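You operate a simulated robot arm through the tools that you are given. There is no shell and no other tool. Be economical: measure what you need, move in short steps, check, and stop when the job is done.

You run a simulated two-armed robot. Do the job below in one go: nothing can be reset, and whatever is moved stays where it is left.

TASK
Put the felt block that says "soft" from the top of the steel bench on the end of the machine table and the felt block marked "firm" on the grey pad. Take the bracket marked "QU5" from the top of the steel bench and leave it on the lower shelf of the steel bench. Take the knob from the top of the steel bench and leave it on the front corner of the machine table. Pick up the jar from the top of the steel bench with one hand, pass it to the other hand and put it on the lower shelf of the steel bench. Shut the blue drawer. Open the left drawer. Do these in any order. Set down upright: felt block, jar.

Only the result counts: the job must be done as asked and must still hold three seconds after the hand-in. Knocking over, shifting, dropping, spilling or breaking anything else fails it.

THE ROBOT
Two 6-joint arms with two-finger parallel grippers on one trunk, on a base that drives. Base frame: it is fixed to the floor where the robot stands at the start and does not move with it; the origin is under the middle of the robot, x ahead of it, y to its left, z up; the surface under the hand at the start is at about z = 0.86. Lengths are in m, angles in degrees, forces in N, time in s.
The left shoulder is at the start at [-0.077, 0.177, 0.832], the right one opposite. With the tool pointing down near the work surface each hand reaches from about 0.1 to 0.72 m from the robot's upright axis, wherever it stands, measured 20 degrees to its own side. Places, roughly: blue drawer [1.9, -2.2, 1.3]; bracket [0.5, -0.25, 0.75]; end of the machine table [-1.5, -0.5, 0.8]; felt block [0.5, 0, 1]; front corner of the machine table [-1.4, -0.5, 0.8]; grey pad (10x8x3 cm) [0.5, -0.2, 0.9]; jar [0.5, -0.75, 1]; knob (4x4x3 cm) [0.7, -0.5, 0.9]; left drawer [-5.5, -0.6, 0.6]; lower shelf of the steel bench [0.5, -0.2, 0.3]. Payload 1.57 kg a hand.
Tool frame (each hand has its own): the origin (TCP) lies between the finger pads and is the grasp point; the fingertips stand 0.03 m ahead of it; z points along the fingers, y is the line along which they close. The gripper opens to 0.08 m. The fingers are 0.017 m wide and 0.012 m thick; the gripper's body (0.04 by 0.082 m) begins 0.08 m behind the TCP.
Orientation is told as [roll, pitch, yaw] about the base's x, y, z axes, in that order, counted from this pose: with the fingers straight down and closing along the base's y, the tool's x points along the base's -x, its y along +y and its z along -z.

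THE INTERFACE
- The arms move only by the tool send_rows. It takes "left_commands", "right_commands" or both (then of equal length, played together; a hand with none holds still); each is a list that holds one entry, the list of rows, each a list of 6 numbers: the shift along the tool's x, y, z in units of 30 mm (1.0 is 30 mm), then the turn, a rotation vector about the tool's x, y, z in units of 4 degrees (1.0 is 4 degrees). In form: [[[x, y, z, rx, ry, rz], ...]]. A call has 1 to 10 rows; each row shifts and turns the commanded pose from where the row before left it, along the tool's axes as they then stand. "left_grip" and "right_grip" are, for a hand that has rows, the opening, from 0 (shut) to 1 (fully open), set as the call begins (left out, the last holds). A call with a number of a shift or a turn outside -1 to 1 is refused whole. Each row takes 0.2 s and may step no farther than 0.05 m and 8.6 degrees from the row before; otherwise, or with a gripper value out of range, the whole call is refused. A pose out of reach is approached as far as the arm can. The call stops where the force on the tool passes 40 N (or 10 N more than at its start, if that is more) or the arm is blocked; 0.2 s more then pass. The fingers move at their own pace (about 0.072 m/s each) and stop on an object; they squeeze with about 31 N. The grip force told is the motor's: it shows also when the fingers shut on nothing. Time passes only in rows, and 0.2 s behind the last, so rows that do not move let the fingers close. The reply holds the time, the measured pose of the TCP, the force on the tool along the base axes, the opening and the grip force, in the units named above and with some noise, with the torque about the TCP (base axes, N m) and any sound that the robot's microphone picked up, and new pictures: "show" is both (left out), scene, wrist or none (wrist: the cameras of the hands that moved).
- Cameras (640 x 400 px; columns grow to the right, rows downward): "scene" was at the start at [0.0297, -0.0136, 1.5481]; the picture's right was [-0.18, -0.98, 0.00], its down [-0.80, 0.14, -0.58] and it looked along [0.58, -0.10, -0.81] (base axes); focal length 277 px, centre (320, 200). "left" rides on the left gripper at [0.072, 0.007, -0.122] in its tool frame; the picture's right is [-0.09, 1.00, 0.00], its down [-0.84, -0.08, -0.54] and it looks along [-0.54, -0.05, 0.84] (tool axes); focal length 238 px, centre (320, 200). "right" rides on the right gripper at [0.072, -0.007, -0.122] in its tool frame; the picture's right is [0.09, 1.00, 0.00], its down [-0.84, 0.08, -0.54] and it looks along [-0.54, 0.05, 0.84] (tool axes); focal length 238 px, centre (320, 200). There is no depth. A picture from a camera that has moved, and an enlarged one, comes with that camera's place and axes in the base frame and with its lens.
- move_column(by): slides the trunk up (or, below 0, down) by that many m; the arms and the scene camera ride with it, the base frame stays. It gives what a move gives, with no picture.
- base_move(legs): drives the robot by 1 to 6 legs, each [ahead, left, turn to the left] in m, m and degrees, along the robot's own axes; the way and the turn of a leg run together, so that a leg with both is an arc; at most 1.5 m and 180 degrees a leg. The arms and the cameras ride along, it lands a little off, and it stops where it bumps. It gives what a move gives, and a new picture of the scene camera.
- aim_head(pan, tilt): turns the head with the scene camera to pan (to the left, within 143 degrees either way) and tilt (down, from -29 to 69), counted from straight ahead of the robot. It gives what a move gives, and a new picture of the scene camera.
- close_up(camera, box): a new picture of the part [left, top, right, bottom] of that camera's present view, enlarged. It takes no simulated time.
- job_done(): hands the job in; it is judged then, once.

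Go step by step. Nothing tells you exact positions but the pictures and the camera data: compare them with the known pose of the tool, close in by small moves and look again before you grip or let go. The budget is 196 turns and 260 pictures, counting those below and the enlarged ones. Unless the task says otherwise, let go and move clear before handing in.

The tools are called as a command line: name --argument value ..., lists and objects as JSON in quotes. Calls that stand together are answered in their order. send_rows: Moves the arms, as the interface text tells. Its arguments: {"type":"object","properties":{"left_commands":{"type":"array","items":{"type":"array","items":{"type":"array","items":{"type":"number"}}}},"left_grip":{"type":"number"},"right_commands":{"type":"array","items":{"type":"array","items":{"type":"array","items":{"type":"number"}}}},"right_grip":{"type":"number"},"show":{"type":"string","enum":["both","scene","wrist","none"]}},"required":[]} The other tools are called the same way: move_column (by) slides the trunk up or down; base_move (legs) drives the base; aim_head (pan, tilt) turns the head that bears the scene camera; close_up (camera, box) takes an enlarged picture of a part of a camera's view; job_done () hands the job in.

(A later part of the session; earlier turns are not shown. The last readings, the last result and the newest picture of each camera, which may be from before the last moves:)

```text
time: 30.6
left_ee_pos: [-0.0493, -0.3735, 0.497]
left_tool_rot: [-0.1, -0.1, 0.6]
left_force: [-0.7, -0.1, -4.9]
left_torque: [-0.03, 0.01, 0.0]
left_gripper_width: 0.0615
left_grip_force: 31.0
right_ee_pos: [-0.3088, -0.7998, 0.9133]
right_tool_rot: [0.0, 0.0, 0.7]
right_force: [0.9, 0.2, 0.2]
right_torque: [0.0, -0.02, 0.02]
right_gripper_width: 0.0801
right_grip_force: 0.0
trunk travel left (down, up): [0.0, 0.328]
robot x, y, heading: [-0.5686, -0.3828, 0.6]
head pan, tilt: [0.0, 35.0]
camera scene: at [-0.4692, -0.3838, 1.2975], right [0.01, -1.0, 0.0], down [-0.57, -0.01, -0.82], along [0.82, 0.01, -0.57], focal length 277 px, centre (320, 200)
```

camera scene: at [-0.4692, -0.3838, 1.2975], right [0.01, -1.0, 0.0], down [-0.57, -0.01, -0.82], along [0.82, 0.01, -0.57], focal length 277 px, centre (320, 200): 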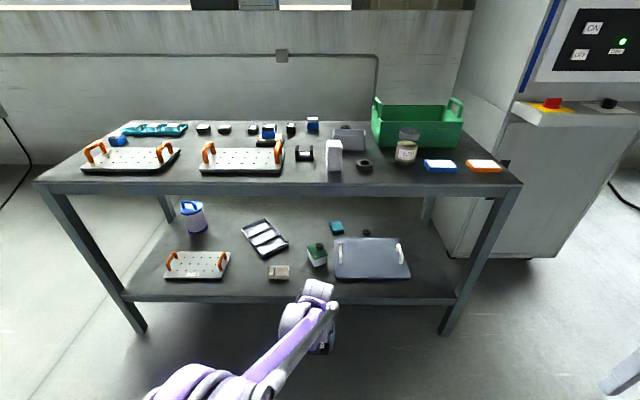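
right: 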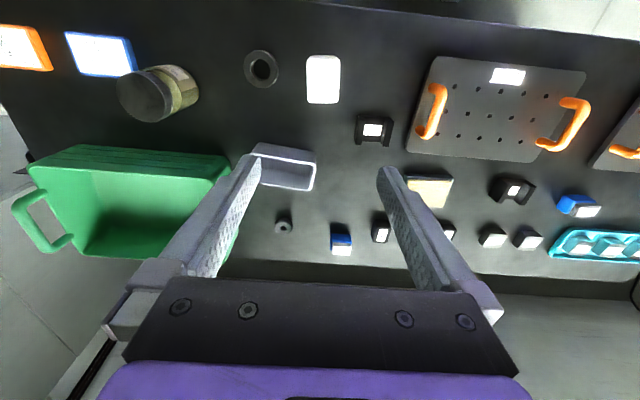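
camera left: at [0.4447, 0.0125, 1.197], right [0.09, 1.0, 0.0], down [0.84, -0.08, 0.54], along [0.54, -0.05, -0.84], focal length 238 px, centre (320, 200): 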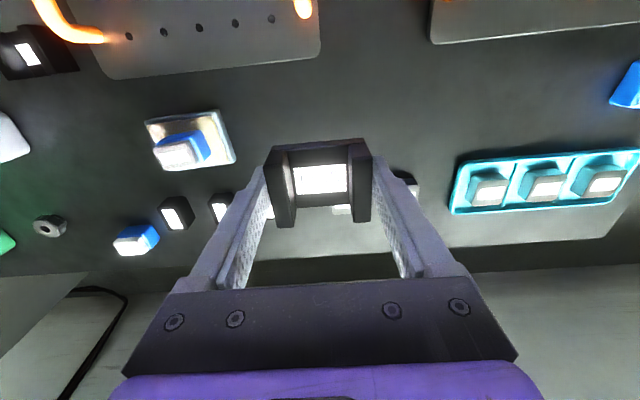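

The arm goes low neatly and the shelf is in plain view. I'll lower a little more, then drive forward so the bracket is above the free spot at about [0.34, -0.29].

send_rows --left_commands '[[[0, 0, 1, 0, 0, 0], [0, 0, 1, 0, 0, 0], [0, 0, 0.9, 0, 0, 0]]]' --show "none"

base_move --legs '[[0, 0.085, 0], [0.37, 0, 0]]'

close_up --camera "left" --box '[0, 0, 640, 400]'

```text
time: 31.4
left_ee_pos: [-0.0507, -0.3718, 0.4109]
left_tool_rot: [-0.1, -0.1, 0.6]
left_force: [0.4, -1.3, -4.4]
left_torque: [-0.02, 0.01, 0.03]
left_gripper_width: 0.0618
left_grip_force: 30.9
right_ee_pos: [-0.3089, -0.7999, 0.9147]
right_tool_rot: [0.0, 0.0, 0.6]
right_force: [-0.4, 0.1, -0.4]
right_torque: [0.02, 0.0, 0.02]
right_gripper_width: 0.0801
right_grip_force: 0.0
trunk travel left (down, up): [0.0, 0.328]
robot x, y, heading: [-0.5668, -0.3887, 0.7]
head pan, tilt: [0.0, 35.0]
```

```text
time: 34.8
left_ee_pos: [0.3255, -0.2821, 0.4111]
left_tool_rot: [0.0, -0.1, 0.4]
left_force: [0.3, -0.4, -3.4]
left_torque: [0.0, 0.01, -0.01]
left_gripper_width: 0.0619
left_grip_force: 31.0
right_ee_pos: [0.0654, -0.7106, 0.9145]
right_tool_rot: [0.0, -0.1, 0.5]
right_force: [0.9, -0.8, -0.2]
right_torque: [-0.01, 0.02, -0.01]
right_gripper_width: 0.0799
right_grip_force: 0.0
trunk travel left (down, up): [0.0, 0.328]
robot x, y, heading: [-0.1909, -0.2917, 0.6]
head pan, tilt: [0.0, 35.0]
camera scene: at [-0.0932, -0.2927, 1.2975], right [0.01, -1.0, 0.0], down [-0.57, -0.01, -0.82], along [0.82, 0.01, -0.57], focal length 277 px, centre (320, 200)
```

scene: 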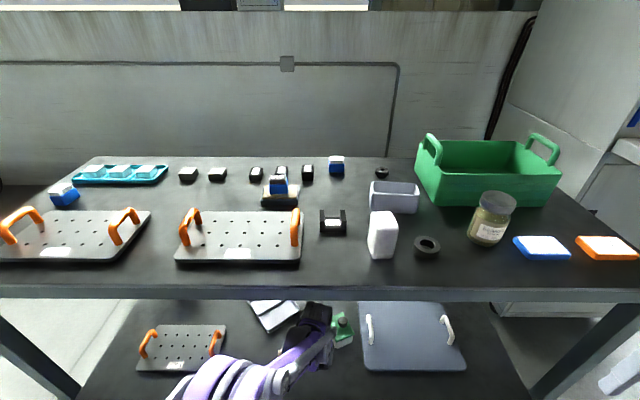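

```text
1.00 times, centred on (320, 200) of left (not enlarged: the box is as wide or as high as the picture)
camera zoom: at [0.2536, -0.2748, 0.534], right [0.09, 1.0, 0.0], down [0.84, -0.07, 0.54], along [0.54, -0.05, -0.84], focal length 238 px, centre (320, 200)
```

zoom: 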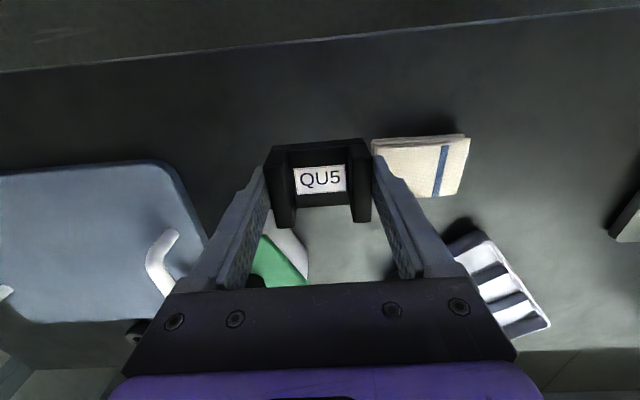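

I'll shift about 4 cm right to stay away from the small box, and lower.

send_rows --left_commands '[[[-0.1, -0.72, 0, 0, 0, 0], [-0.1, -0.72, 0, 0, 0, 0], [0, 0, 0.7, 0, 0, 0], [0, 0, 0.7, 0, 0, 0], [0, 0, 0.5, 0, 0, 0]]]' --show "wrist"

```text
time: 36.0
left_ee_pos: [0.3322, -0.3268, 0.3526]
left_tool_rot: [-0.1, -0.1, 0.4]
left_force: [0.9, -0.4, -4.3]
left_torque: [0.01, 0.08, 0.01]
left_gripper_width: 0.062
left_grip_force: 31.5
right_ee_pos: [0.0661, -0.7099, 0.9133]
right_tool_rot: [0.0, 0.0, 0.6]
right_force: [0.2, -0.5, -1.5]
right_torque: [0.04, 0.04, 0.01]
right_gripper_width: 0.0799
right_grip_force: 0.0
trunk travel left (down, up): [0.0, 0.328]
robot x, y, heading: [-0.1892, -0.2929, 0.7]
head pan, tilt: [0.0, 35.0]
camera left: at [0.2606, -0.3193, 0.4758], right [0.09, 1.0, 0.0], down [0.84, -0.07, 0.54], along [0.54, -0.05, -0.84], focal length 238 px, centre (320, 200)
```

left: 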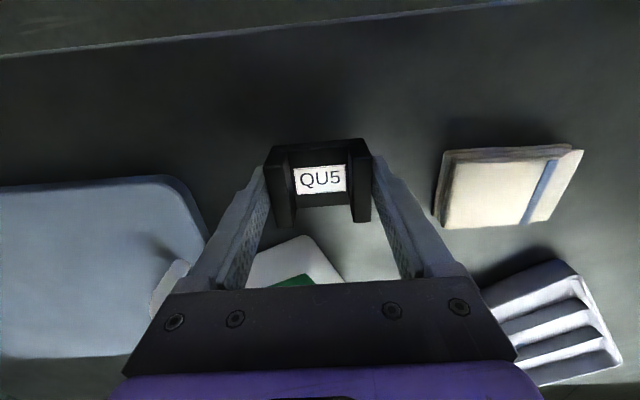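

send_rows --left_commands '[[[0, 0, 0.2, 0, 0, 0], [0, 0, 0.2, 0, 0, 0], [0, 0, 0.1, 0, 0, 0]]]' --show "none"

send_rows --left_commands '[[[0, 0, 0.1, 0, 0, 0], [0, 0, 0.1, 0, 0, 0], [0, 0, 0.1, 0, 0, 0], [0, 0, 0, 0, 0, 0]]]' --show "none"

```text
time: 36.8
left_ee_pos: [0.3311, -0.3251, 0.3401]
left_tool_rot: [-0.1, -0.1, 0.4]
left_force: [-0.4, -0.5, -4.5]
left_torque: [0.02, 0.06, -0.04]
left_gripper_width: 0.062
left_grip_force: 31.1
right_ee_pos: [0.0648, -0.7096, 0.9146]
right_tool_rot: [-0.1, 0.0, 0.5]
right_force: [0.1, -0.4, -0.1]
right_torque: [0.03, -0.03, 0.02]
right_gripper_width: 0.0801
right_grip_force: 0.1
trunk travel left (down, up): [0.0, 0.328]
robot x, y, heading: [-0.1922, -0.2902, 0.7]
head pan, tilt: [0.0, 35.0]
```

```text
time: 37.8
left_ee_pos: [0.3296, -0.3245, 0.3309]
left_tool_rot: [0.0, -0.1, 0.5]
left_force: [4.1, 0.5, 28.0]
left_torque: [0.28, -0.03, -0.04]
left_gripper_width: 0.0616
left_grip_force: 30.6
right_ee_pos: [0.0631, -0.7114, 0.915]
right_tool_rot: [0.0, 0.0, 0.5]
right_force: [-1.1, 0.1, -0.2]
right_torque: [0.0, -0.01, 0.0]
right_gripper_width: 0.08
right_grip_force: 0.0
trunk travel left (down, up): [0.0, 0.328]
robot x, y, heading: [-0.1909, -0.2921, 0.6]
head pan, tilt: [0.0, 35.0]
```

Contact is felt, so I'll release and lift.

send_rows --left_commands '[[[0, 0, -0.07, 0, 0, 0], [0, 0, 0, 0, 0, 0]]]' --show "none"

send_rows --left_commands '[[[0, 0, 0, 0, 0, 0], [0, 0, 0, 0, 0, 0], [0, 0, 0, 0, 0, 0], [0, 0, -1, 0, 0, 0], [0, 0, -1, 0, 0, 0], [0, 0, -1, 0, 0, 0]]]' --left_grip 1 --show "wrist"

```text
time: 38.4
left_ee_pos: [0.331, -0.3244, 0.3307]
left_tool_rot: [0.0, -0.1, 0.4]
left_force: [-0.2, 0.5, -4.1]
left_torque: [0.0, 0.01, 0.01]
left_gripper_width: 0.0619
left_grip_force: 31.0
right_ee_pos: [0.0653, -0.7112, 0.9136]
right_tool_rot: [0.1, 0.0, 0.5]
right_force: [0.1, 0.0, 0.3]
right_torque: [0.01, -0.02, -0.01]
right_gripper_width: 0.0798
right_grip_force: 0.1
trunk travel left (down, up): [0.0, 0.328]
robot x, y, heading: [-0.1881, -0.2946, 0.5]
head pan, tilt: [0.0, 35.0]
```

```text
time: 39.8
left_ee_pos: [0.3301, -0.3257, 0.4235]
left_tool_rot: [0.0, -0.1, 0.3]
left_force: [0.8, 0.5, -0.3]
left_torque: [0.01, -0.03, -0.01]
left_gripper_width: 0.08
left_grip_force: 0.0
right_ee_pos: [0.0649, -0.7095, 0.9138]
right_tool_rot: [0.0, 0.1, 0.5]
right_force: [0.9, -1.1, -0.3]
right_torque: [0.02, -0.02, 0.01]
right_gripper_width: 0.0802
right_grip_force: 0.0
trunk travel left (down, up): [0.0, 0.328]
robot x, y, heading: [-0.1908, -0.2916, 0.5]
head pan, tilt: [0.0, 35.0]
camera left: at [0.2586, -0.3185, 0.5467], right [0.09, 1.0, 0.0], down [0.84, -0.07, 0.54], along [0.54, -0.05, -0.84], focal length 238 px, centre (320, 200)
```

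left: 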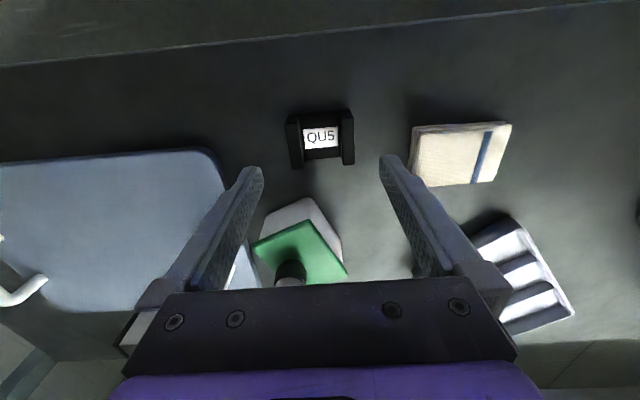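

QU5 is on the shelf. Next is the jar: the right hand will take it from the side with the tool tilted, the left will take over from above and set it on the shelf. I'll back out, raise the trunk and bring both hands up.

base_move --legs '[[-0.42, 0, 0]]'

move_column --by 0.275

send_rows --left_commands '[[[0, 0, -1, 0, 0, 0], [0, 0, -1, 0, 0, 0], [0, 0, -1, 0, 0, 0], [0, 0, -1, 0, 0, 0], [0, 0, -1, 0, 0, 0], [0, 0, -1, 0, 0, 0], [0, 0, -1, 0, 0, 0], [0, 0, -1, 0, 0, 0], [0, 0, -1, 0, 0, 0], [0, 0, -1, 0, 0, 0]]]' --show "none"

send_rows --left_commands '[[[0, 0.5, -1, 0, 0, 0], [0, 0.5, -1, 0, 0, 0], [0, 0.5, -1, 0, 0, 0], [0, 0.5, -1, 0, 0, 0], [0, 0.5, -1, 0, 0, 0], [0, 0.5, 0, 0, 0, 0], [0, 0.5, 0, 0, 0, 0], [0, 0.5, 0, 0, 0, 0], [0, 0.5, 0, 0, 0, 0], [0, 0.5, 0, 0, 0, 0]]]' --right_commands '[[[0, 0, 0, 0, -1, 0], [0, 0, 0, 0, -1, 0], [0, 0, 0, 0, -1, 0], [0, 0, 0, 0, -1, 0], [0, 0, 0, 0, -1, 0], [0, 0, 0, 0, -1, 0], [0, 0, 0, 0, -1, 0], [0, 0, 0, 0, -1, 0], [0, 0, 0, 0, -1, 0], [0, 0, 0, 0, -1, 0]]]' --show "none"

base_move --legs '[[0, -0.2, 0], [0.45, 0, 0]]'

close_up --camera "right" --box '[0, 0, 640, 400]'

```text
time: 42.4
left_ee_pos: [-0.0826, -0.3305, 0.4228]
left_tool_rot: [-0.1, -0.1, 0.1]
left_force: [-0.4, -0.9, 0.1]
left_torque: [-0.02, 0.01, 0.03]
left_gripper_width: 0.0801
left_grip_force: 0.1
right_ee_pos: [-0.3518, -0.7137, 0.9139]
right_tool_rot: [0.1, 0.0, 0.2]
right_force: [-0.3, -0.7, -0.5]
right_torque: [-0.04, 0.01, 0.01]
right_gripper_width: 0.0798
right_grip_force: 0.0
trunk travel left (down, up): [0.0, 0.328]
robot x, y, heading: [-0.5992, -0.296, 0.1]
head pan, tilt: [0.0, 35.0]
camera scene: at [-0.5073, -0.2958, 1.2976], right [0.0, -1.0, 0.0], down [-0.57, 0.0, -0.82], along [0.82, 0.0, -0.57], focal length 277 px, centre (320, 200)
```

scene: 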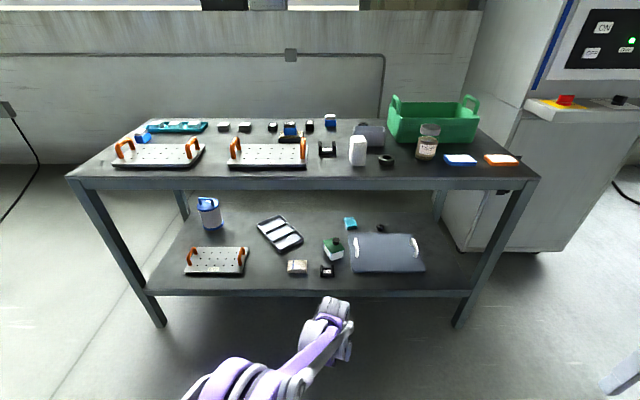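

```text
time: 45.2
left_ee_pos: [-0.0833, -0.3313, 0.6972]
left_tool_rot: [-0.1, -0.1, 0.1]
left_force: [-0.6, 0.0, -0.2]
left_torque: [0.0, -0.01, 0.0]
left_gripper_width: 0.0801
left_grip_force: 0.0
right_ee_pos: [-0.3514, -0.7142, 1.19]
right_tool_rot: [0.1, 0.0, 0.2]
right_force: [0.4, 0.2, -0.4]
right_torque: [-0.01, 0.0, 0.02]
right_gripper_width: 0.08
right_grip_force: 0.0
trunk travel left (down, up): [-0.275, 0.053]
robot x, y, heading: [-0.6031, -0.2921, 0.2]
head pan, tilt: [0.0, 35.0]
```

```text
time: 47.4
left_ee_pos: [-0.082, -0.3298, 1.0025]
left_tool_rot: [-0.1, 0.0, 0.1]
left_force: [0.3, -0.5, 0.0]
left_torque: [-0.02, -0.01, 0.01]
left_gripper_width: 0.0798
left_grip_force: 0.1
right_ee_pos: [-0.3507, -0.7153, 1.1891]
right_tool_rot: [0.0, -0.1, 0.3]
right_force: [-0.1, 0.5, -1.0]
right_torque: [0.04, 0.0, 0.0]
right_gripper_width: 0.0802
right_grip_force: 0.0
trunk travel left (down, up): [-0.275, 0.053]
robot x, y, heading: [-0.6025, -0.2989, 0.3]
head pan, tilt: [0.0, 35.0]
```

```text
time: 49.8
left_ee_pos: [-0.0841, -0.1777, 1.1465]
left_tool_rot: [-0.1, 0.0, 0.1]
left_force: [-0.2, -0.9, 0.4]
left_torque: [0.01, -0.01, 0.0]
left_gripper_width: 0.0798
left_grip_force: 0.0
right_ee_pos: [-0.3333, -0.7414, 1.1981]
right_tool_rot: [0.1, -40.0, 0.3]
right_force: [-0.5, -0.2, -0.7]
right_torque: [0.02, -0.02, 0.01]
right_gripper_width: 0.0801
right_grip_force: 0.0
trunk travel left (down, up): [-0.275, 0.053]
robot x, y, heading: [-0.6028, -0.296, 0.3]
head pan, tilt: [0.0, 35.0]
stopped in row 10 (right hand): the arm was blocked; the commanded pose is now the measured one
```

```text
time: 54.4
left_ee_pos: [0.3637, -0.3758, 1.1463]
left_tool_rot: [0.0, -0.1, -0.1]
left_force: [0.4, -1.3, -0.6]
left_torque: [0.05, -0.01, 0.01]
left_gripper_width: 0.0801
left_grip_force: 0.1
right_ee_pos: [0.112, -0.937, 1.1979]
right_tool_rot: [0.0, -40.1, 0.3]
right_force: [0.4, -0.8, 0.6]
right_torque: [0.0, 0.02, 0.0]
right_gripper_width: 0.0803
right_grip_force: 0.0
trunk travel left (down, up): [-0.275, 0.053]
robot x, y, heading: [-0.1543, -0.4895, -0.0]
head pan, tilt: [0.0, 35.0]
camera scene: at [-0.108, -0.4914, 1.5754], right [0.0, -1.0, 0.0], down [-0.57, 0.0, -0.82], along [0.82, 0.0, -0.57], focal length 277 px, centre (320, 200)
```

scene: 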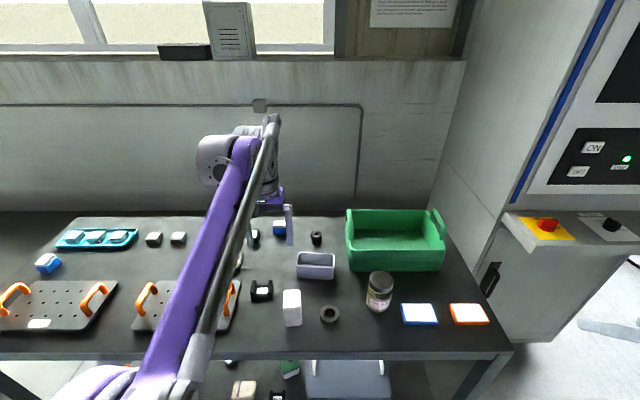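

```text
1.00 times, centred on (320, 200) of right (not enlarged: the box is as wide or as high as the picture)
camera zoom: at [-0.0201, -0.9433, 1.2443], right [-0.07, 1.0, -0.06], down [0.29, 0.08, 0.95], along [0.95, 0.05, -0.3], focal length 238 px, centre (320, 200)
```

zoom: 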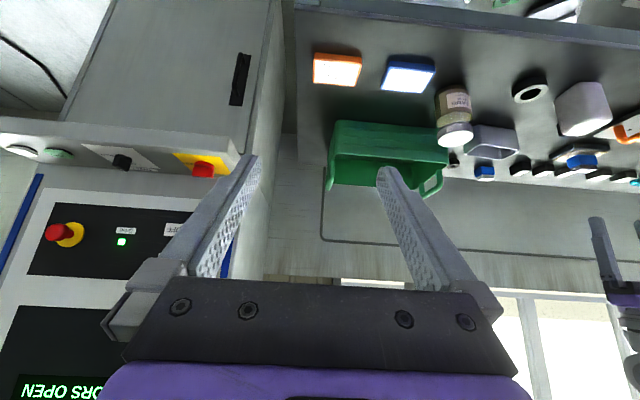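

The jar is at about [0.405, -0.662], top near z 0.955. I'll bring the tilted right hand down in front of it.

send_rows --right_commands '[[[0.128, 0.917, 0.97, 0, 0, 0], [0.128, 0.917, 0.97, 0, 0, 0], [0.128, 0.917, 0.97, 0, 0, 0], [0.128, 0.917, 0.97, 0, 0, 0], [0.128, 0.917, 0.97, 0, 0, 0], [0.128, 0.917, 0.97, 0, 0, 0], [0.128, 0.917, 0.97, 0, 0, 0], [0.128, 0.917, 0.97, 0, 0, 0], [0.128, 0.917, 0.97, 0, 0, 0], [0.128, 0.917, 0.97, 0, 0, 0]]]' --right_grip 1

```text
time: 56.6
left_ee_pos: [0.3652, -0.3752, 1.1459]
left_tool_rot: [-0.1, 0.0, -0.2]
left_force: [-0.3, -0.2, 0.1]
left_torque: [-0.02, 0.03, -0.01]
left_gripper_width: 0.08
left_grip_force: 0.1
right_ee_pos: [0.2733, -0.661, 0.9472]
right_tool_rot: [0.1, -40.2, 0.3]
right_force: [0.3, -0.7, 0.3]
right_torque: [0.0, 0.03, 0.03]
right_gripper_width: 0.08
right_grip_force: 0.1
trunk travel left (down, up): [-0.275, 0.053]
robot x, y, heading: [-0.1546, -0.49, -0.3]
head pan, tilt: [0.0, 35.0]
camera scene: at [-0.1066, -0.491, 1.5754], right [0.0, -1.0, 0.0], down [-0.57, 0.0, -0.82], along [0.82, 0.0, -0.57], focal length 277 px, centre (320, 200)
camera right: at [0.1397, -0.6673, 0.9932], right [-0.07, 1.0, -0.06], down [0.29, 0.08, 0.95], along [0.95, 0.05, -0.3], focal length 238 px, centre (320, 200)
```

scene: 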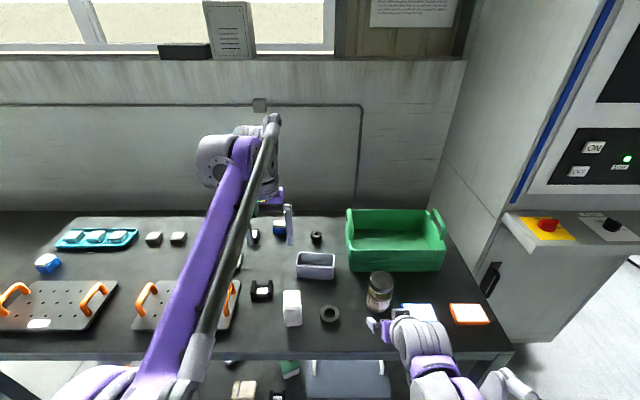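
right: 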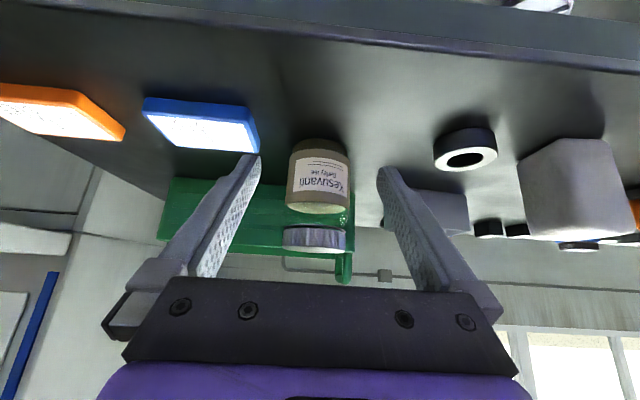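

The jar is centred at y ≈ -0.656, x ≈ 0.404, about 6.3 cm across. I'll flatten the tilt a bit and lower in front of it.

send_rows --right_commands '[[[0, 0.06, 0, 0, -1, 0], [0, 0.06, 0, 0, -1, 0], [0, 0.06, 0, 0, -1, 0], [0.5, 0, 0.39, 0, 0, 0], [0.5, 0, 0.39, 0, 0, 0], [0.45, 0, 0.35, 0, 0, 0]]]'

```text
time: 58.0
left_ee_pos: [0.3643, -0.3765, 1.1472]
left_tool_rot: [-0.1, -0.2, -0.2]
left_force: [0.6, 0.1, -0.3]
left_torque: [-0.03, 0.01, 0.01]
left_gripper_width: 0.0798
left_grip_force: 0.1
right_ee_pos: [0.2709, -0.657, 0.8962]
right_tool_rot: [0.1, -52.0, 0.2]
right_force: [0.5, 0.8, -1.3]
right_torque: [0.03, -0.02, 0.0]
right_gripper_width: 0.0797
right_grip_force: 0.1
trunk travel left (down, up): [-0.275, 0.053]
robot x, y, heading: [-0.1529, -0.4894, 0.1]
head pan, tilt: [0.0, 35.0]
camera scene: at [-0.1075, -0.4914, 1.5754], right [0.0, -1.0, 0.0], down [-0.57, 0.0, -0.82], along [0.82, 0.0, -0.57], focal length 277 px, centre (320, 200)
camera right: at [0.1311, -0.6638, 0.9131], right [-0.06, 1.0, -0.07], down [0.09, 0.08, 0.99], along [0.99, 0.05, -0.09], focal length 238 px, centre (320, 200)
```

scene: 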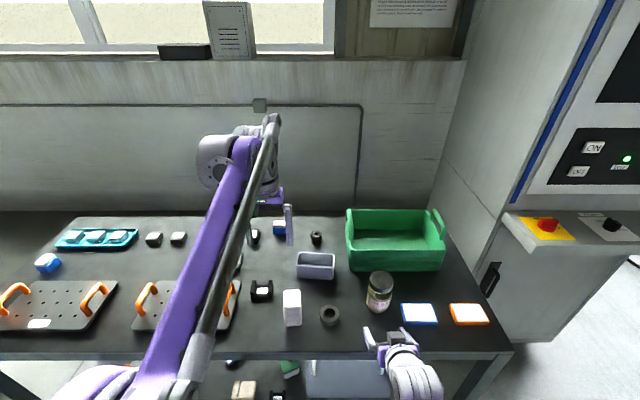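
right: 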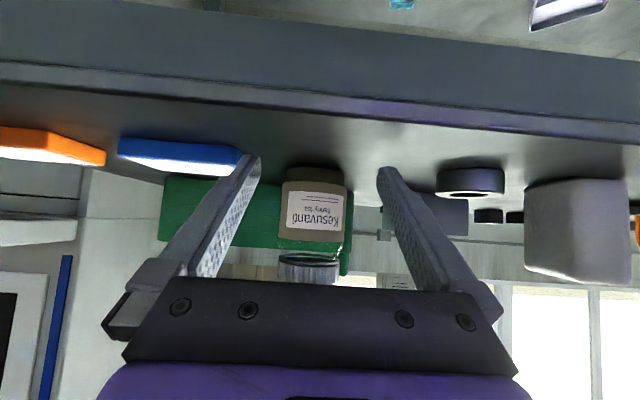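

send_rows --right_commands '[[[-0.645, 0, 0.89, 0, 0, 0], [-0.645, 0, 0.89, 0, 0, 0], [-0.645, 0, 0.89, 0, 0, 0], [-0.645, 0, 0.89, 0, 0, 0]]]'

close_up --camera "scene" --box '[330, 240, 450, 330]'

```text
time: 59.0
left_ee_pos: [0.3644, -0.3756, 1.1458]
left_tool_rot: [-0.1, 0.0, -0.2]
left_force: [0.1, -0.1, 0.1]
left_torque: [0.02, 0.04, 0.01]
left_gripper_width: 0.0799
left_grip_force: 0.0
right_ee_pos: [0.4041, -0.653, 0.8889]
right_tool_rot: [0.1, -52.1, 0.2]
right_force: [-1.3, -0.9, 0.0]
right_torque: [-0.03, -0.04, 0.04]
right_gripper_width: 0.08
right_grip_force: 0.0
trunk travel left (down, up): [-0.275, 0.053]
robot x, y, heading: [-0.1561, -0.4881, -0.1]
head pan, tilt: [0.0, 35.0]
camera scene: at [-0.1072, -0.4914, 1.5754], right [0.0, -1.0, 0.0], down [-0.57, 0.0, -0.82], along [0.82, 0.0, -0.57], focal length 277 px, centre (320, 200)
camera right: at [0.2641, -0.6605, 0.9069], right [-0.06, 1.0, -0.07], down [0.09, 0.08, 0.99], along [0.99, 0.05, -0.09], focal length 238 px, centre (320, 200)
```

scene: 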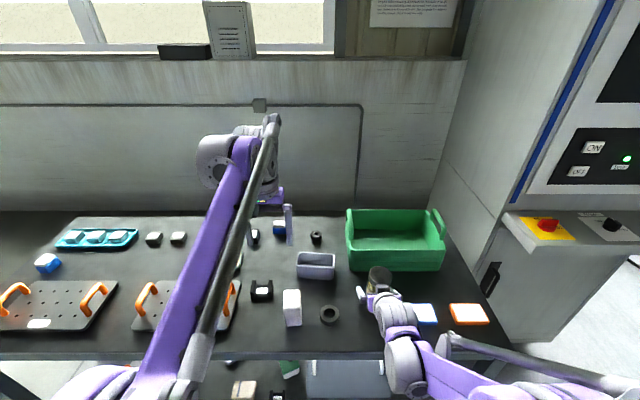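
right: 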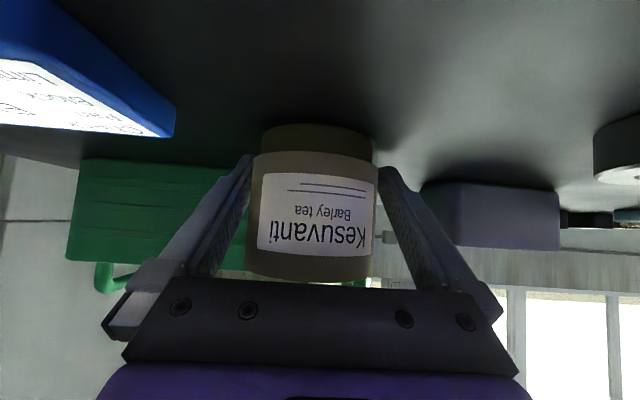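

```text
4.44 times, centred on (390, 285) of scene
camera zoom: at [-0.1072, -0.4914, 1.5754], right [0.0, -1.0, 0.0], down [-0.57, 0.0, -0.82], along [0.82, 0.0, -0.57], focal length 1230 px, centre (9, -178)
```

zoom: 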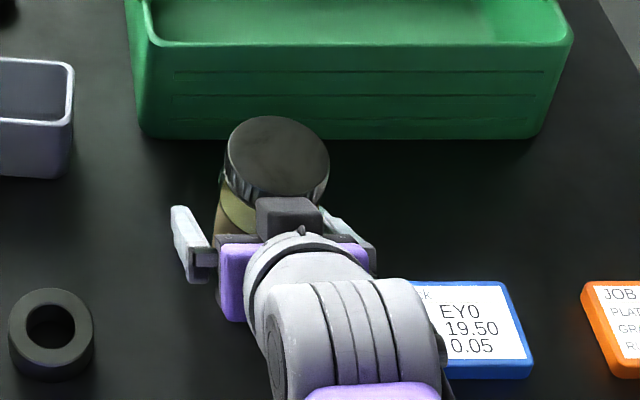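

The jar is centred between the right fingers. I'll close and lift.

send_rows --right_commands '[[[0, 0, 0, 0, 0, 0], [0, 0, 0, 0, 0, 0], [0, 0, 0, 0, 0, 0]]]' --right_grip 0 --show "none"

send_rows --right_commands '[[[-0.79, 0, -0.62, 0, 0, 0], [-0.79, 0, -0.62, 0, 0, 0], [-0.79, 0, -0.62, 0, 0, 0], [-0.79, 0, -0.62, 0, 0, 0]]]'

```text
time: 59.8
left_ee_pos: [0.3643, -0.3766, 1.1466]
left_tool_rot: [-0.1, -0.1, -0.1]
left_force: [-0.7, -0.9, 1.1]
left_torque: [0.0, -0.03, -0.01]
left_gripper_width: 0.0801
left_grip_force: 0.1
right_ee_pos: [0.4041, -0.6538, 0.8891]
right_tool_rot: [0.1, -52.1, 0.1]
right_force: [-0.4, -1.2, 0.7]
right_torque: [0.01, 0.03, 0.0]
right_gripper_width: 0.0669
right_grip_force: 30.5
trunk travel left (down, up): [-0.275, 0.053]
robot x, y, heading: [-0.1535, -0.4906, -0.1]
head pan, tilt: [0.0, 35.0]
```

```text
time: 60.8
left_ee_pos: [0.3632, -0.3764, 1.1468]
left_tool_rot: [-0.1, 0.0, -0.3]
left_force: [-0.4, 0.0, -0.3]
left_torque: [0.02, 0.0, 0.01]
left_gripper_width: 0.0799
left_grip_force: 0.1
right_ee_pos: [0.4023, -0.6554, 1.0113]
right_tool_rot: [0.1, -52.1, 0.2]
right_force: [-0.3, -0.5, -3.7]
right_torque: [0.02, 0.01, 0.0]
right_gripper_width: 0.067
right_grip_force: 31.2
trunk travel left (down, up): [-0.275, 0.053]
robot x, y, heading: [-0.1566, -0.4915, -0.0]
head pan, tilt: [0.0, 35.0]
camera scene: at [-0.1084, -0.4915, 1.5754], right [0.0, -1.0, 0.0], down [-0.57, 0.0, -0.82], along [0.82, 0.0, -0.57], focal length 277 px, centre (320, 200)
camera right: at [0.2619, -0.6623, 1.0286], right [-0.06, 1.0, -0.07], down [0.09, 0.08, 0.99], along [0.99, 0.05, -0.09], focal length 238 px, centre (320, 200)
```

scene: 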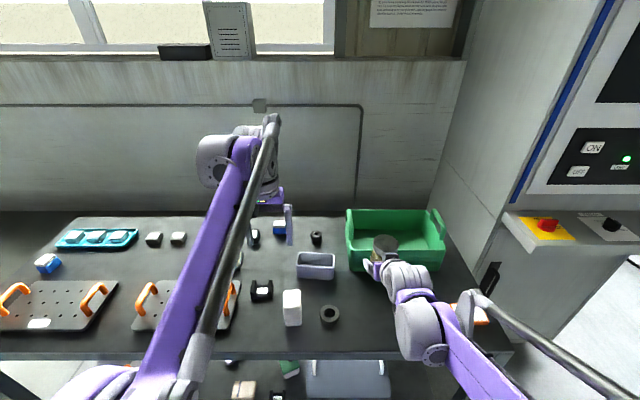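
right: 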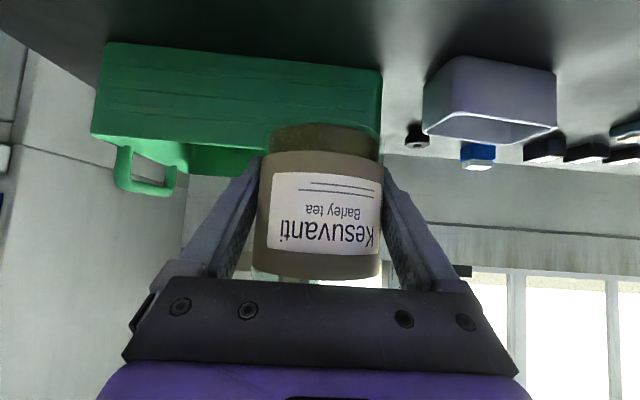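

The jar is held (6.7 cm across, about 11 cm tall). I'll bring it toward the middle and raise the left hand for the takeover.

send_rows --right_commands '[[[0, 1, 0, 0, 0, 0], [0, 1, 0, 0, 0, 0], [0, 1, 0, 0, 0, 0], [0, 0.5, 0, 0, 0, 0], [0, 0, 0, 0, 0, 0]]]' --left_commands '[[[0, 0, -0.5, 0, 0, 0], [0, 0, -0.5, 0, 0, 0], [0, 0, -0.5, 0, 0, 0], [-0.5, 0, -0.5, 0, 0, 0], [-0.7, 0, 0, 0, 0, 0]]]'

close_up --camera "scene" --box '[220, 150, 480, 313]'

```text
time: 62.0
left_ee_pos: [0.3808, -0.3767, 1.1968]
left_tool_rot: [-0.1, -0.2, -0.1]
left_force: [-0.5, 0.0, 0.5]
left_torque: [-0.01, 0.01, 0.03]
left_gripper_width: 0.0799
left_grip_force: 0.3
left hand out of reach, approached as far as the arm can: row 4, 5
right_ee_pos: [0.4004, -0.5502, 1.011]
right_tool_rot: [0.1, -52.1, 0.3]
right_force: [-0.7, -0.6, -4.3]
right_torque: [0.01, -0.07, 0.02]
right_gripper_width: 0.0669
right_grip_force: 31.0
trunk travel left (down, up): [-0.275, 0.053]
robot x, y, heading: [-0.1554, -0.4919, -0.1]
head pan, tilt: [0.0, 35.0]
camera scene: at [-0.1073, -0.4916, 1.5754], right [0.0, -1.0, 0.0], down [-0.57, 0.0, -0.82], along [0.82, 0.0, -0.57], focal length 277 px, centre (320, 200)
camera right: at [0.261, -0.5568, 1.0285], right [-0.06, 1.0, -0.07], down [0.09, 0.08, 0.99], along [0.99, 0.05, -0.09], focal length 238 px, centre (320, 200)
camera left: at [0.3096, -0.3689, 1.3206], right [0.1, 1.0, 0.0], down [0.84, -0.08, 0.54], along [0.54, -0.05, -0.84], focal length 238 px, centre (320, 200)
```

scene: 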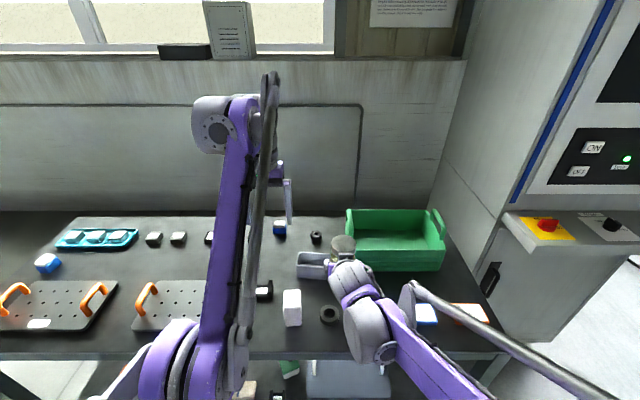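
right: 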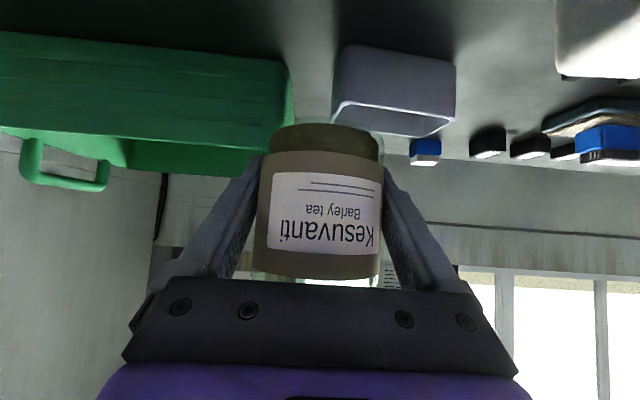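
left: 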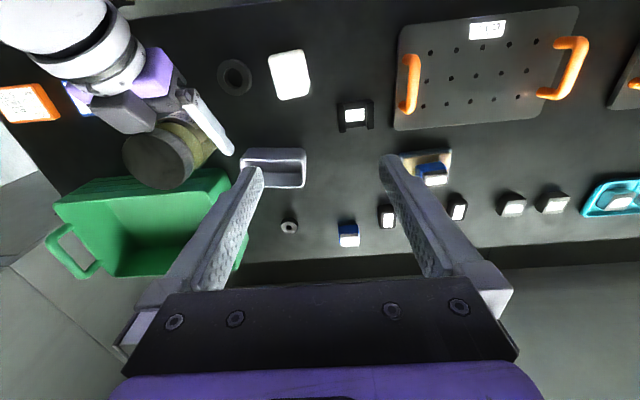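

```text
2.45 times, centred on (350, 232) of scene
camera zoom: at [-0.1073, -0.4916, 1.5754], right [0.0, -1.0, 0.0], down [-0.57, 0.0, -0.82], along [0.82, 0.0, -0.57], focal length 679 px, centre (246, 123)
```

zoom: 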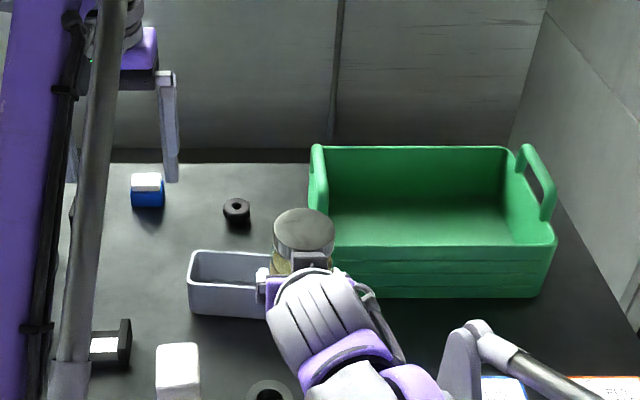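

The left hand is near its reach limit up there, so I'll bring both hands 8 cm closer to the robot.

send_rows --right_commands '[[[0.41, 0, -0.525, 0, 0, 0], [0.41, 0, -0.525, 0, 0, 0], [0.41, 0, -0.525, 0, 0, 0], [0.41, 0, -0.525, 0, 0, 0]]]' --left_commands '[[[0.5, -0.5, 0, 0, 0, 0], [0.5, -0.5, 0, 0, 0, 0], [0.5, -0.5, 0, 0, 0, 0], [0.5, -0.5, 0, 0, 0, 0]]]'

```text
time: 63.0
left_ee_pos: [0.3418, -0.4402, 1.2137]
left_tool_rot: [-0.1, -0.1, -0.2]
left_force: [0.8, -0.4, 0.4]
left_torque: [0.01, 0.02, -0.01]
left_gripper_width: 0.0796
left_grip_force: 0.1
left hand out of reach, approached as far as the arm can: row 2, 3, 4
right_ee_pos: [0.3198, -0.5507, 1.01]
right_tool_rot: [0.1, -52.1, 0.2]
right_force: [-0.3, 0.2, -3.2]
right_torque: [-0.02, -0.06, 0.0]
right_gripper_width: 0.0672
right_grip_force: 30.9
trunk travel left (down, up): [-0.275, 0.053]
robot x, y, heading: [-0.1546, -0.486, -0.1]
head pan, tilt: [0.0, 35.0]
camera scene: at [-0.1091, -0.4922, 1.5754], right [0.0, -1.0, 0.0], down [-0.57, 0.0, -0.82], along [0.82, 0.0, -0.57], focal length 277 px, centre (320, 200)
camera right: at [0.1799, -0.5568, 1.0281], right [-0.06, 1.0, -0.07], down [0.09, 0.08, 0.99], along [0.99, 0.05, -0.09], focal length 238 px, centre (320, 200)
camera left: at [0.2713, -0.4336, 1.3365], right [0.1, 1.0, 0.0], down [0.84, -0.08, 0.54], along [0.54, -0.05, -0.84], focal length 238 px, centre (320, 200)
```

scene: 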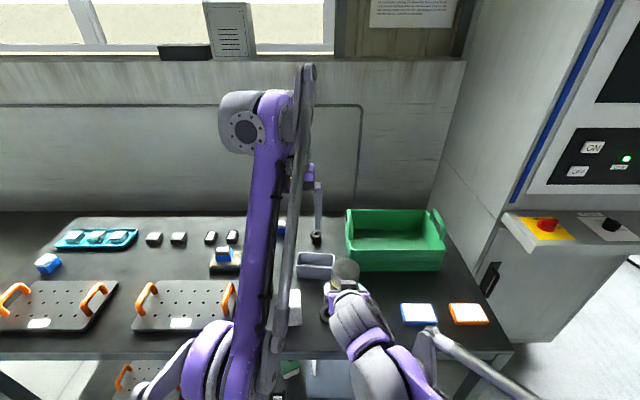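
right: 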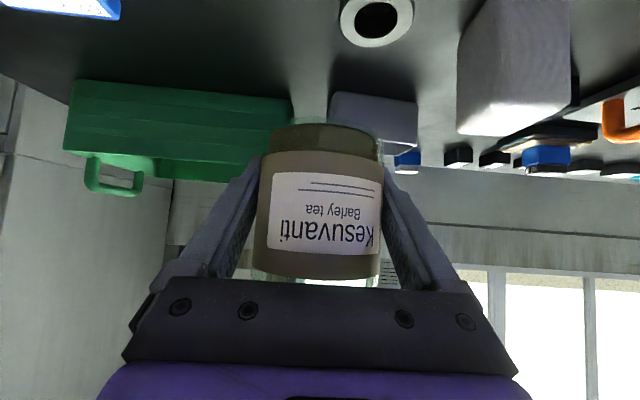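
left: 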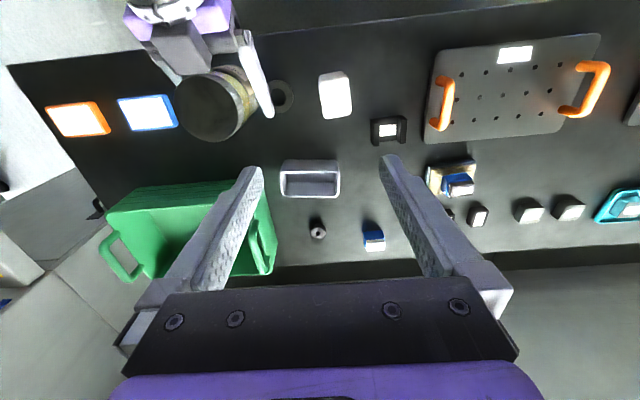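

send_rows --left_commands '[[[0.18, -0.92, 0.3, 0, 0, 0], [0.18, -0.92, 0.3, 0, 0, 0], [0.18, -0.92, 0.3, 0, 0, 0], [0.18, -0.92, 0.3, 0, 0, 0]]]'

close_up --camera "scene" --box '[250, 150, 470, 288]'

```text
time: 64.0
left_ee_pos: [0.3275, -0.5503, 1.1798]
left_tool_rot: [-0.1, 0.0, -0.3]
left_force: [0.2, -1.0, 1.3]
left_torque: [0.01, 0.02, -0.01]
left_gripper_width: 0.0802
left_grip_force: 0.2
left hand out of reach, approached as far as the arm can: row 1
right_ee_pos: [0.3212, -0.5493, 1.0111]
right_tool_rot: [0.1, -52.1, 0.1]
right_force: [-0.1, -0.6, -3.6]
right_torque: [0.03, -0.03, 0.02]
right_gripper_width: 0.0669
right_grip_force: 30.9
trunk travel left (down, up): [-0.275, 0.053]
robot x, y, heading: [-0.1548, -0.4886, -0.1]
head pan, tilt: [0.0, 35.0]
camera scene: at [-0.1078, -0.4924, 1.5754], right [0.0, -1.0, 0.0], down [-0.57, 0.0, -0.82], along [0.82, 0.0, -0.57], focal length 277 px, centre (320, 200)
camera left: at [0.2561, -0.5436, 1.3041], right [0.1, 1.0, 0.0], down [0.84, -0.08, 0.54], along [0.54, -0.05, -0.84], focal length 238 px, centre (320, 200)
```

scene: 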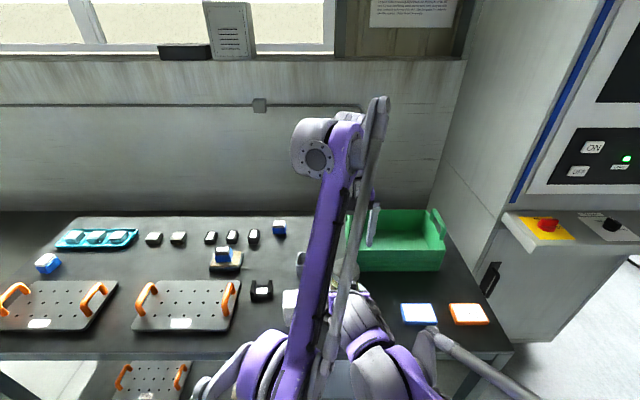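
left: 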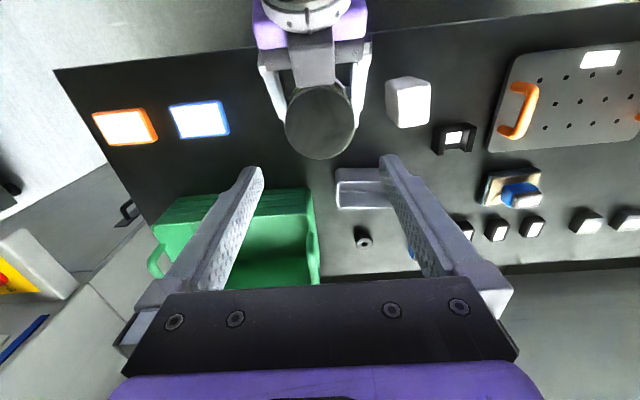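

```text
2.90 times, centred on (360, 219) of scene
camera zoom: at [-0.1078, -0.4924, 1.5754], right [0.0, -1.0, 0.0], down [-0.57, 0.0, -0.82], along [0.82, 0.0, -0.57], focal length 802 px, centre (204, 145)
```

zoom: 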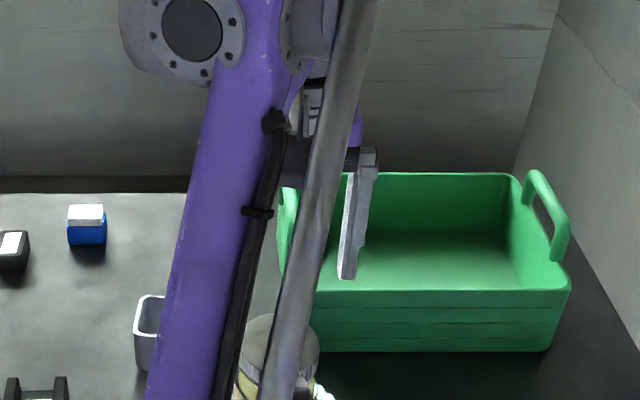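

The lid centre is at about [0.313, -0.549]. I'll descend with the left hand so its fingers straddle the jar's upper part.

send_rows --left_commands '[[[0.45, 0.03, 0, 0, 0, 0], [0, 0, 0.6, 0, 0, 0], [0, 0, 0.6, 0, 0, 0], [0, 0, 0.6, 0, 0, 0]]]'

```text
time: 65.0
left_ee_pos: [0.3412, -0.5641, 1.1405]
left_tool_rot: [0.0, 0.0, -0.2]
left_force: [0.0, -0.2, -0.7]
left_torque: [0.0, 0.04, -0.01]
left_gripper_width: 0.0802
left_grip_force: 0.0
left hand out of reach, approached as far as the arm can: row 1, 2, 3, 4
right_ee_pos: [0.3216, -0.5487, 1.0099]
right_tool_rot: [0.1, -52.0, 0.1]
right_force: [0.8, -0.4, -3.6]
right_torque: [0.01, -0.01, -0.01]
right_gripper_width: 0.0669
right_grip_force: 30.8
trunk travel left (down, up): [-0.275, 0.053]
robot x, y, heading: [-0.1575, -0.4929, 0.2]
head pan, tilt: [0.0, 35.0]
camera scene: at [-0.1073, -0.4916, 1.5754], right [0.0, -1.0, 0.0], down [-0.57, 0.0, -0.82], along [0.82, 0.0, -0.57], focal length 277 px, centre (320, 200)
camera left: at [0.2704, -0.5562, 1.265], right [0.1, 1.0, 0.0], down [0.84, -0.08, 0.54], along [0.54, -0.05, -0.84], focal length 238 px, centre (320, 200)
```

scene: 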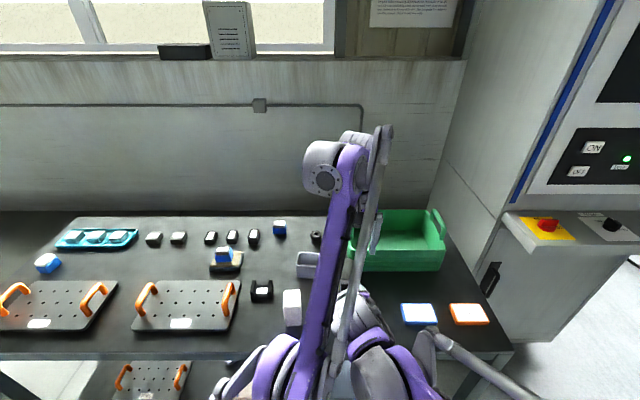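
left: 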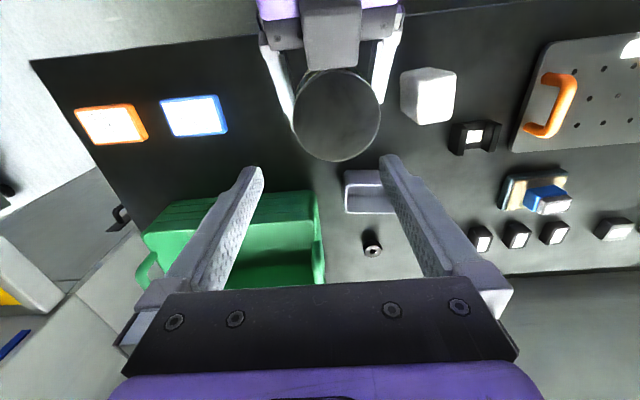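

The left arm can't reach well there. I'll back the whole robot away from the bench, where there is free air, and do the pass lower and farther out.

base_move --legs '[[-0.45, 0, 0]]'

send_rows --left_commands '[[[0, 0.9, 0, 0, 0, 0], [0, 0.9, 0, 0, 0, 0], [0, 0.9, 0, 0, 0, 0], [0, 0.9, 0, 0, 0, 0], [0, 0.9, 0, 0, 0, 0], [0, 0.9, 0, 0, 0, 0]]]' --show "none"

send_rows --right_commands '[[[0.26, 0.6, 0.96, 0, 0, 0], [0.26, 0.6, 0.96, 0, 0, 0], [0.26, 0.6, 0.96, 0, 0, 0], [0.26, 0.6, 0.96, 0, 0, 0], [0.26, 0.6, 0.96, 0, 0, 0]]]'

```text
time: 67.7
left_ee_pos: [-0.1086, -0.5605, 1.1408]
left_tool_rot: [-0.1, 0.0, 0.3]
left_force: [-0.5, 0.1, 0.0]
left_torque: [-0.03, -0.03, -0.01]
left_gripper_width: 0.0797
left_grip_force: 0.0
right_ee_pos: [-0.128, -0.5461, 1.0106]
right_tool_rot: [0.2, -52.1, 0.6]
right_force: [-0.2, -0.1, -3.9]
right_torque: [-0.03, -0.03, 0.01]
right_gripper_width: 0.0667
right_grip_force: 30.8
trunk travel left (down, up): [-0.275, 0.053]
robot x, y, heading: [-0.6041, -0.4909, 0.3]
head pan, tilt: [0.0, 35.0]
camera scene: at [-0.5573, -0.4918, 1.5754], right [0.01, -1.0, 0.0], down [-0.57, 0.0, -0.82], along [0.82, 0.0, -0.57], focal length 277 px, centre (320, 200)
```

scene: 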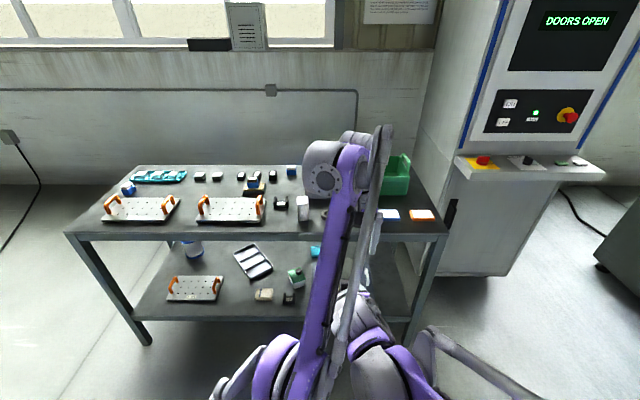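

```text
time: 69.1
left_ee_pos: [-0.0693, -0.4095, 1.1626]
left_tool_rot: [-0.1, 0.2, 0.1]
left_force: [-0.3, -0.6, 0.6]
left_torque: [-0.02, -0.04, 0.02]
left_gripper_width: 0.0799
left_grip_force: 0.0
left hand out of reach, approached as far as the arm can: row 1, 2, 3, 4, 5, 6
right_ee_pos: [-0.1276, -0.5475, 1.0104]
right_tool_rot: [0.0, -52.2, 0.7]
right_force: [0.1, -0.1, -2.4]
right_torque: [0.0, -0.02, 0.01]
right_gripper_width: 0.0671
right_grip_force: 31.3
trunk travel left (down, up): [-0.275, 0.053]
robot x, y, heading: [-0.6019, -0.4874, 0.2]
head pan, tilt: [0.0, 35.0]
```

```text
time: 70.3
left_ee_pos: [-0.0692, -0.4112, 1.1613]
left_tool_rot: [0.0, 0.2, 0.2]
left_force: [0.4, 0.6, -0.4]
left_torque: [-0.05, 0.04, 0.0]
left_gripper_width: 0.0799
left_grip_force: 0.0
right_ee_pos: [-0.0368, -0.4551, 0.8945]
right_tool_rot: [0.2, -52.0, 0.5]
right_force: [0.7, -0.6, -3.3]
right_torque: [0.05, -0.06, -0.01]
right_gripper_width: 0.0671
right_grip_force: 31.5
trunk travel left (down, up): [-0.275, 0.053]
robot x, y, heading: [-0.6015, -0.4872, 0.4]
head pan, tilt: [0.0, 35.0]
camera scene: at [-0.5561, -0.4912, 1.5754], right [0.01, -1.0, 0.0], down [-0.57, 0.0, -0.82], along [0.82, 0.0, -0.57], focal length 277 px, centre (320, 200)
camera right: at [-0.1777, -0.4613, 0.9118], right [-0.07, 1.0, -0.07], down [0.09, 0.08, 0.99], along [0.99, 0.06, -0.09], focal length 238 px, centre (320, 200)
```

scene: 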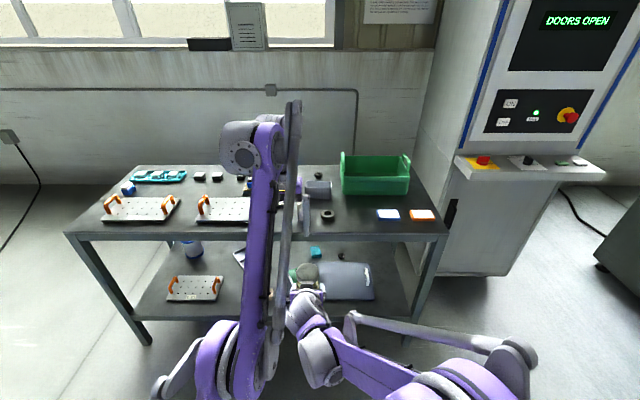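
right: 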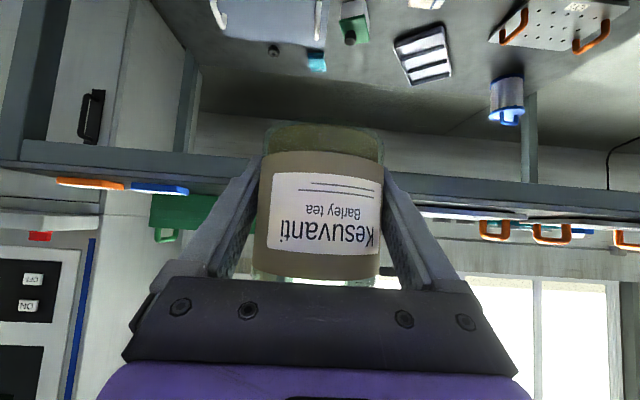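

send_rows --left_commands '[[[-1, -0.4, 0.5, 0, 0, 0], [-1, -0.4, 0.5, 0, 0, 0], [-1, -0.4, 0.5, 0, 0, 0]]]'

```text
time: 71.1
left_ee_pos: [-0.0144, -0.4333, 1.1161]
left_tool_rot: [-0.1, 0.0, 0.2]
left_force: [0.1, 0.1, -0.5]
left_torque: [0.0, 0.0, 0.01]
left_gripper_width: 0.0799
left_grip_force: 0.1
left hand out of reach, approached as far as the arm can: row 2, 3
right_ee_pos: [-0.0377, -0.4558, 0.8933]
right_tool_rot: [0.1, -52.0, 0.5]
right_force: [-0.6, -0.7, -3.9]
right_torque: [-0.01, -0.01, -0.01]
right_gripper_width: 0.0667
right_grip_force: 31.0
trunk travel left (down, up): [-0.275, 0.053]
robot x, y, heading: [-0.6031, -0.4911, 0.6]
head pan, tilt: [0.0, 35.0]
camera scene: at [-0.5554, -0.4923, 1.5753], right [0.01, -1.0, 0.0], down [-0.57, 0.0, -0.82], along [0.82, 0.0, -0.57], focal length 277 px, centre (320, 200)
camera left: at [-0.0858, -0.4265, 1.2389], right [0.09, 1.0, 0.0], down [0.84, -0.07, 0.54], along [0.54, -0.05, -0.84], focal length 238 px, centre (320, 200)
```

scene: 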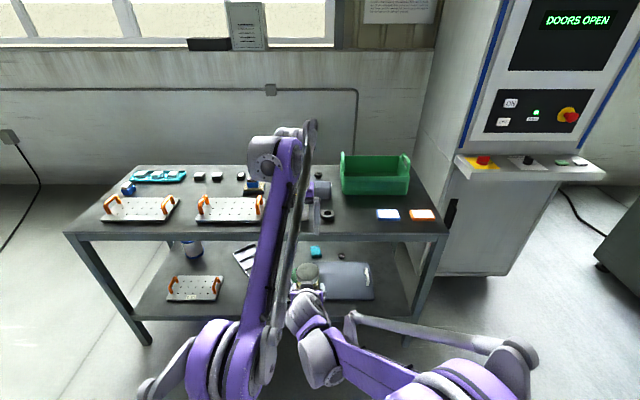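
left: 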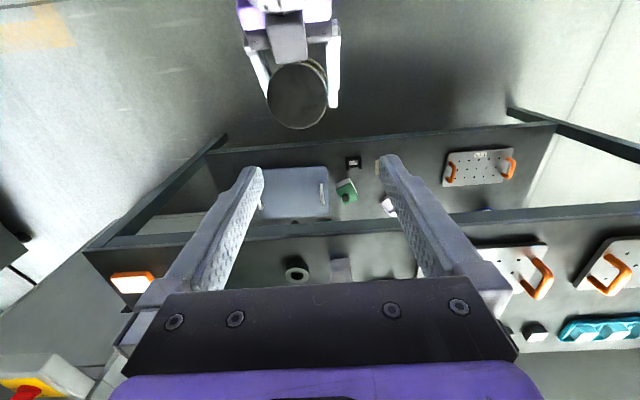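

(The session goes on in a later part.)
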